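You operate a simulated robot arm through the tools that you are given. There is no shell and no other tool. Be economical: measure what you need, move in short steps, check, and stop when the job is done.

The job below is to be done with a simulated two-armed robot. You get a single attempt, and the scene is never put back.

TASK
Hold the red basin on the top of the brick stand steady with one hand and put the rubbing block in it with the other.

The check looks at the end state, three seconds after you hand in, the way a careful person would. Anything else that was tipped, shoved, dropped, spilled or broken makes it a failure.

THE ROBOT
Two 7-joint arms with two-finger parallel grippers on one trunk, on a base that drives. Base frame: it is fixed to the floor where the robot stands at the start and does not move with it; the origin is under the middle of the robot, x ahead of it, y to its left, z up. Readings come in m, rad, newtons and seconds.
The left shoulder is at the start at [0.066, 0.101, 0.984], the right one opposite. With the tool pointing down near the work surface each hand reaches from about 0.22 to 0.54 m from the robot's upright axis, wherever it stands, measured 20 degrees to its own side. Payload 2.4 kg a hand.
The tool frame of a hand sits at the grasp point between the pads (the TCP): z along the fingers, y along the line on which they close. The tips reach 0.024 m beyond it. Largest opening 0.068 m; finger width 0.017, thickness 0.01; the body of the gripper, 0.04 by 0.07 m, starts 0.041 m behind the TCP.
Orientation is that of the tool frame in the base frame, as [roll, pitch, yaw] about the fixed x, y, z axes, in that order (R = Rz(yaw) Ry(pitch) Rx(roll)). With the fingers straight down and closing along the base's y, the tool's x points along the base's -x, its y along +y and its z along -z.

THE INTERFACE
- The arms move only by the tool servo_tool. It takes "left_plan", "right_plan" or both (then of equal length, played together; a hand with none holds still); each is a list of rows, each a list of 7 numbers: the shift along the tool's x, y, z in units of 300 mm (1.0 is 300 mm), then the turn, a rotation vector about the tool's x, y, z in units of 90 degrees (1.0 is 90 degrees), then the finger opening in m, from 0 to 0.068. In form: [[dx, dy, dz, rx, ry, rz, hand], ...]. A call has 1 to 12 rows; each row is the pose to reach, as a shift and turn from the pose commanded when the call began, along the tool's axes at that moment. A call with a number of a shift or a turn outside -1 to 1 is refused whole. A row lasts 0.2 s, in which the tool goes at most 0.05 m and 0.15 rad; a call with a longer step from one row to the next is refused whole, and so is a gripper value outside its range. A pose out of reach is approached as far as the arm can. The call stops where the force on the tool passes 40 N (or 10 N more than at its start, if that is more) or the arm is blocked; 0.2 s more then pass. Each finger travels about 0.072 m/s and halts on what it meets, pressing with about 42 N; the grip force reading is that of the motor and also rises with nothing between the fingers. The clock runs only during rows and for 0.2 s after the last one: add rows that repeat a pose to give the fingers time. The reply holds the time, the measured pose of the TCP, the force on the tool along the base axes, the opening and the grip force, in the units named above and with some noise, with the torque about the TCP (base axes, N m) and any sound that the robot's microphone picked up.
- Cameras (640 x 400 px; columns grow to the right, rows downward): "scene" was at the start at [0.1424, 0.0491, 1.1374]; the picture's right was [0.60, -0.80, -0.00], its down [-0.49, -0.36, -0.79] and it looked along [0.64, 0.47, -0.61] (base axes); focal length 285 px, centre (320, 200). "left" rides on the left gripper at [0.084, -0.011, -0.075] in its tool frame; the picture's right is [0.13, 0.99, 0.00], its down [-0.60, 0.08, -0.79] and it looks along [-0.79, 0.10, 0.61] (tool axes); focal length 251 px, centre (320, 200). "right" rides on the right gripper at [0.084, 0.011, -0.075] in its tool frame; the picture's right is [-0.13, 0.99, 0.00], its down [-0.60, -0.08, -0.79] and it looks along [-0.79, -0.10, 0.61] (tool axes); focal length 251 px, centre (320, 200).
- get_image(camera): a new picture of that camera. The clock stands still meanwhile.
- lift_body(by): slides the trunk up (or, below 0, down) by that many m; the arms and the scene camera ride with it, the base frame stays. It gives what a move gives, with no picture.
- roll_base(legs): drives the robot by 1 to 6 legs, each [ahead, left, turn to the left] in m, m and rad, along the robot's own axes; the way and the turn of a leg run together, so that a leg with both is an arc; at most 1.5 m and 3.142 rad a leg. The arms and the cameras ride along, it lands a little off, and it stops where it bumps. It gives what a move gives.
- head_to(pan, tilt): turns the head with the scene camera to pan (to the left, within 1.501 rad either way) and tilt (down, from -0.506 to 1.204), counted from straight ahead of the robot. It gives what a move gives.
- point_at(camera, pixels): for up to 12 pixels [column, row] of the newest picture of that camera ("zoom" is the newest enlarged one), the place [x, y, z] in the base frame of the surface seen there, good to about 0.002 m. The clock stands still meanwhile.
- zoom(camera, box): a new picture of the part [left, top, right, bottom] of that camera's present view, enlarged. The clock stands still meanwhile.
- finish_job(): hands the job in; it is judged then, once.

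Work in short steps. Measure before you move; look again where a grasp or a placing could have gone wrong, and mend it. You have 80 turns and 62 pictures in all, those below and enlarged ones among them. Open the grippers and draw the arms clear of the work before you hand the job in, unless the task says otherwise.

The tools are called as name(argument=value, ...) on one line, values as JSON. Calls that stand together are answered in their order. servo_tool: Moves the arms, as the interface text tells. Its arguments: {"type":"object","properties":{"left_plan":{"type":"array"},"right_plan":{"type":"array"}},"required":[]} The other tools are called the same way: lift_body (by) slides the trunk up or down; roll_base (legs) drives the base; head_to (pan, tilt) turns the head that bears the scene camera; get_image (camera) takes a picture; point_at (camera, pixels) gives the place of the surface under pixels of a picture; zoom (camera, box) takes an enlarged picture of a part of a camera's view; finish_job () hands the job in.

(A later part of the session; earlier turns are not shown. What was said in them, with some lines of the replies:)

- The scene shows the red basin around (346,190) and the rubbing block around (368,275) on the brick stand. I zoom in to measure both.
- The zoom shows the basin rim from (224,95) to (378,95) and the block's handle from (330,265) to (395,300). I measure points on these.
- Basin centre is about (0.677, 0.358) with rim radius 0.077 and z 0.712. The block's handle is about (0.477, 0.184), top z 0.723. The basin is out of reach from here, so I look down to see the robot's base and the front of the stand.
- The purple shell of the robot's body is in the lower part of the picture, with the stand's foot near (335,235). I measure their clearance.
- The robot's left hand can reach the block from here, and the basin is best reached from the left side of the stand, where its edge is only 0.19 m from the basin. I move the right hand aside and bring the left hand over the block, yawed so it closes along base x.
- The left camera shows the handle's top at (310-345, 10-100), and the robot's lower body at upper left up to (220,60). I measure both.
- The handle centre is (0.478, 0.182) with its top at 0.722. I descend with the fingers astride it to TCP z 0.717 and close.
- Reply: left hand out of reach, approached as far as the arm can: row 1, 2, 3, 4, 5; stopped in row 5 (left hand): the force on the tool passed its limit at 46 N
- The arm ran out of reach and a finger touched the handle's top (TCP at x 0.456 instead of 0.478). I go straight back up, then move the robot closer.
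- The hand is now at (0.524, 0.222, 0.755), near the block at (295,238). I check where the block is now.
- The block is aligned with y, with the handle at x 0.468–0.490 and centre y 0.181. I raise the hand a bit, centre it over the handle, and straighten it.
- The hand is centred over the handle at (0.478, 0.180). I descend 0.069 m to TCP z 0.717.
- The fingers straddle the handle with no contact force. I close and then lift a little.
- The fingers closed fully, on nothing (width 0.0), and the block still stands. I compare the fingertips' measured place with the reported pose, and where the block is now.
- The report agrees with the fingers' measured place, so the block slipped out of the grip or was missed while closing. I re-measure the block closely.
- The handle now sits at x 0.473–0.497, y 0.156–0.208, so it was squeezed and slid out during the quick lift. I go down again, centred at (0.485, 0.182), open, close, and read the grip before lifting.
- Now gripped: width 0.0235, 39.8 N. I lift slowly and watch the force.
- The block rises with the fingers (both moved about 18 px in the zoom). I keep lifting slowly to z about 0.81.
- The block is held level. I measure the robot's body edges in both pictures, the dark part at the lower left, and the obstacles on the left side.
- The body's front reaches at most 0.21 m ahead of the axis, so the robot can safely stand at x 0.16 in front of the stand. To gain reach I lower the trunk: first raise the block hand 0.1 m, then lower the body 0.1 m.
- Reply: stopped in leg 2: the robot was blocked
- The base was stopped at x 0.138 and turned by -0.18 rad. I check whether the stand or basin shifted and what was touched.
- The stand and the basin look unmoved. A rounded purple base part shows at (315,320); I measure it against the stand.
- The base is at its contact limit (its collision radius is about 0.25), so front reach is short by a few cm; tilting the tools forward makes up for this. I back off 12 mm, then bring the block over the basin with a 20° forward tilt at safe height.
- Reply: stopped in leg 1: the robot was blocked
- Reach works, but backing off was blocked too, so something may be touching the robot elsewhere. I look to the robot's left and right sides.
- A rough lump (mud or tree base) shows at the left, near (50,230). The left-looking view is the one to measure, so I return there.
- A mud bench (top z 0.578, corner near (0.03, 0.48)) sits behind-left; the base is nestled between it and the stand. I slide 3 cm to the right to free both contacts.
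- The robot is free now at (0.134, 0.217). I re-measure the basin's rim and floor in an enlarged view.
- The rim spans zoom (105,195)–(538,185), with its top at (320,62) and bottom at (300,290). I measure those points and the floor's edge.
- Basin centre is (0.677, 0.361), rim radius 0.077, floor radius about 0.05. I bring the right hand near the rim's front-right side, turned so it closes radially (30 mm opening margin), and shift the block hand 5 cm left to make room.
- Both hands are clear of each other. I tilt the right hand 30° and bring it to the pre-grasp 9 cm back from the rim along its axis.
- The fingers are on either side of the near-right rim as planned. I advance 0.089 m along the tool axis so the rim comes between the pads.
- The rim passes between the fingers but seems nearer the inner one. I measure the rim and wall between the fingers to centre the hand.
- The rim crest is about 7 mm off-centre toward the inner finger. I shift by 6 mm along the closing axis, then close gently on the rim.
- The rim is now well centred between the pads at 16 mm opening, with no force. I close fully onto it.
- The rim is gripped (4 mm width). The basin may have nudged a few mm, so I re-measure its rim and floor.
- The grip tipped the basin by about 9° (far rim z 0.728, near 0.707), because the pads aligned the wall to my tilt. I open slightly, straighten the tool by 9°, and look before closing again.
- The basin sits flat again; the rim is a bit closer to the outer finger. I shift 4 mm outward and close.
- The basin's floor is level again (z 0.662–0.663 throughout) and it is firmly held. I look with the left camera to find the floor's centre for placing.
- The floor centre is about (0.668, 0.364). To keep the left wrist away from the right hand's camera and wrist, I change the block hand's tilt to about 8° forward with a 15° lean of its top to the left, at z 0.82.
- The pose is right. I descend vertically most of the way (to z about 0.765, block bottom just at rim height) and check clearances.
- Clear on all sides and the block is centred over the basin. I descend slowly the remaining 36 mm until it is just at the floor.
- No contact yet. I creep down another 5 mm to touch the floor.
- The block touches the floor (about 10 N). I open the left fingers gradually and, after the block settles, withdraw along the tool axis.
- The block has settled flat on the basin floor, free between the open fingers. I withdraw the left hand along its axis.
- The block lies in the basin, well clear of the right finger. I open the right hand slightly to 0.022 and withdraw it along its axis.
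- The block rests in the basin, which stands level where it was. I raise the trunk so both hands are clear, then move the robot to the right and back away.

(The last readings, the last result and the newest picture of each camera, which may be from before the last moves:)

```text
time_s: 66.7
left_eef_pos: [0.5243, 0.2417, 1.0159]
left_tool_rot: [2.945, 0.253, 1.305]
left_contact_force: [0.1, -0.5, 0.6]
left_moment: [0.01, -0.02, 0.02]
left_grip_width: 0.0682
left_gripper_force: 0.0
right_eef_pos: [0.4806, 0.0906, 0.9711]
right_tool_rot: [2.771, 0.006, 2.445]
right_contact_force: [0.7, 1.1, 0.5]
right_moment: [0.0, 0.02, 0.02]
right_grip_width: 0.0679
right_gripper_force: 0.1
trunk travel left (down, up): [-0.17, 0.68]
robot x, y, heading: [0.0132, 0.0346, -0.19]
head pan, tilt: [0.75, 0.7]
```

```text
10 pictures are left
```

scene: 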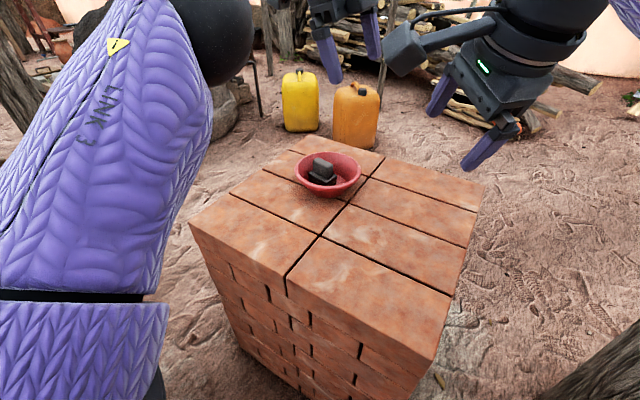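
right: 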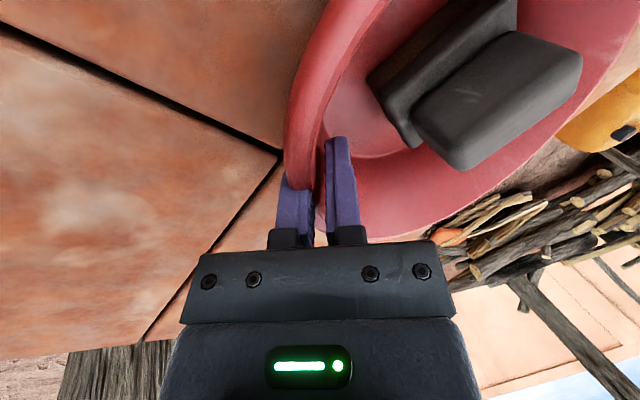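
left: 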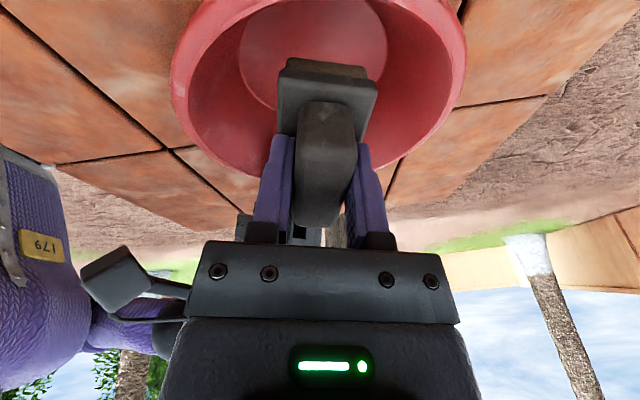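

The basin stands flat on the stand with the block in it at (322,172), and the hands are open and clear. I hand the job in.

finish_job()

```text
The job is handed in.
```

The rubbing block lies flat in the red basin on the brick stand. The right hand held the rim while the left hand set the block in, and both hands are now open and clear.

Two things a strict check could hold against it:
- **Basin:** my first grip on the rim tipped the basin by about 9°. I released it, straightened the hand and re-gripped it level before placing the block, and the basin ended a few mm from where it started.
- **Base:** while I was driving closer, the base was stopped by the brick stand and what looked like a mud bench behind it. The stand did not move; I saw no sign that anything on the bench had moved, but had no earlier picture to compare.
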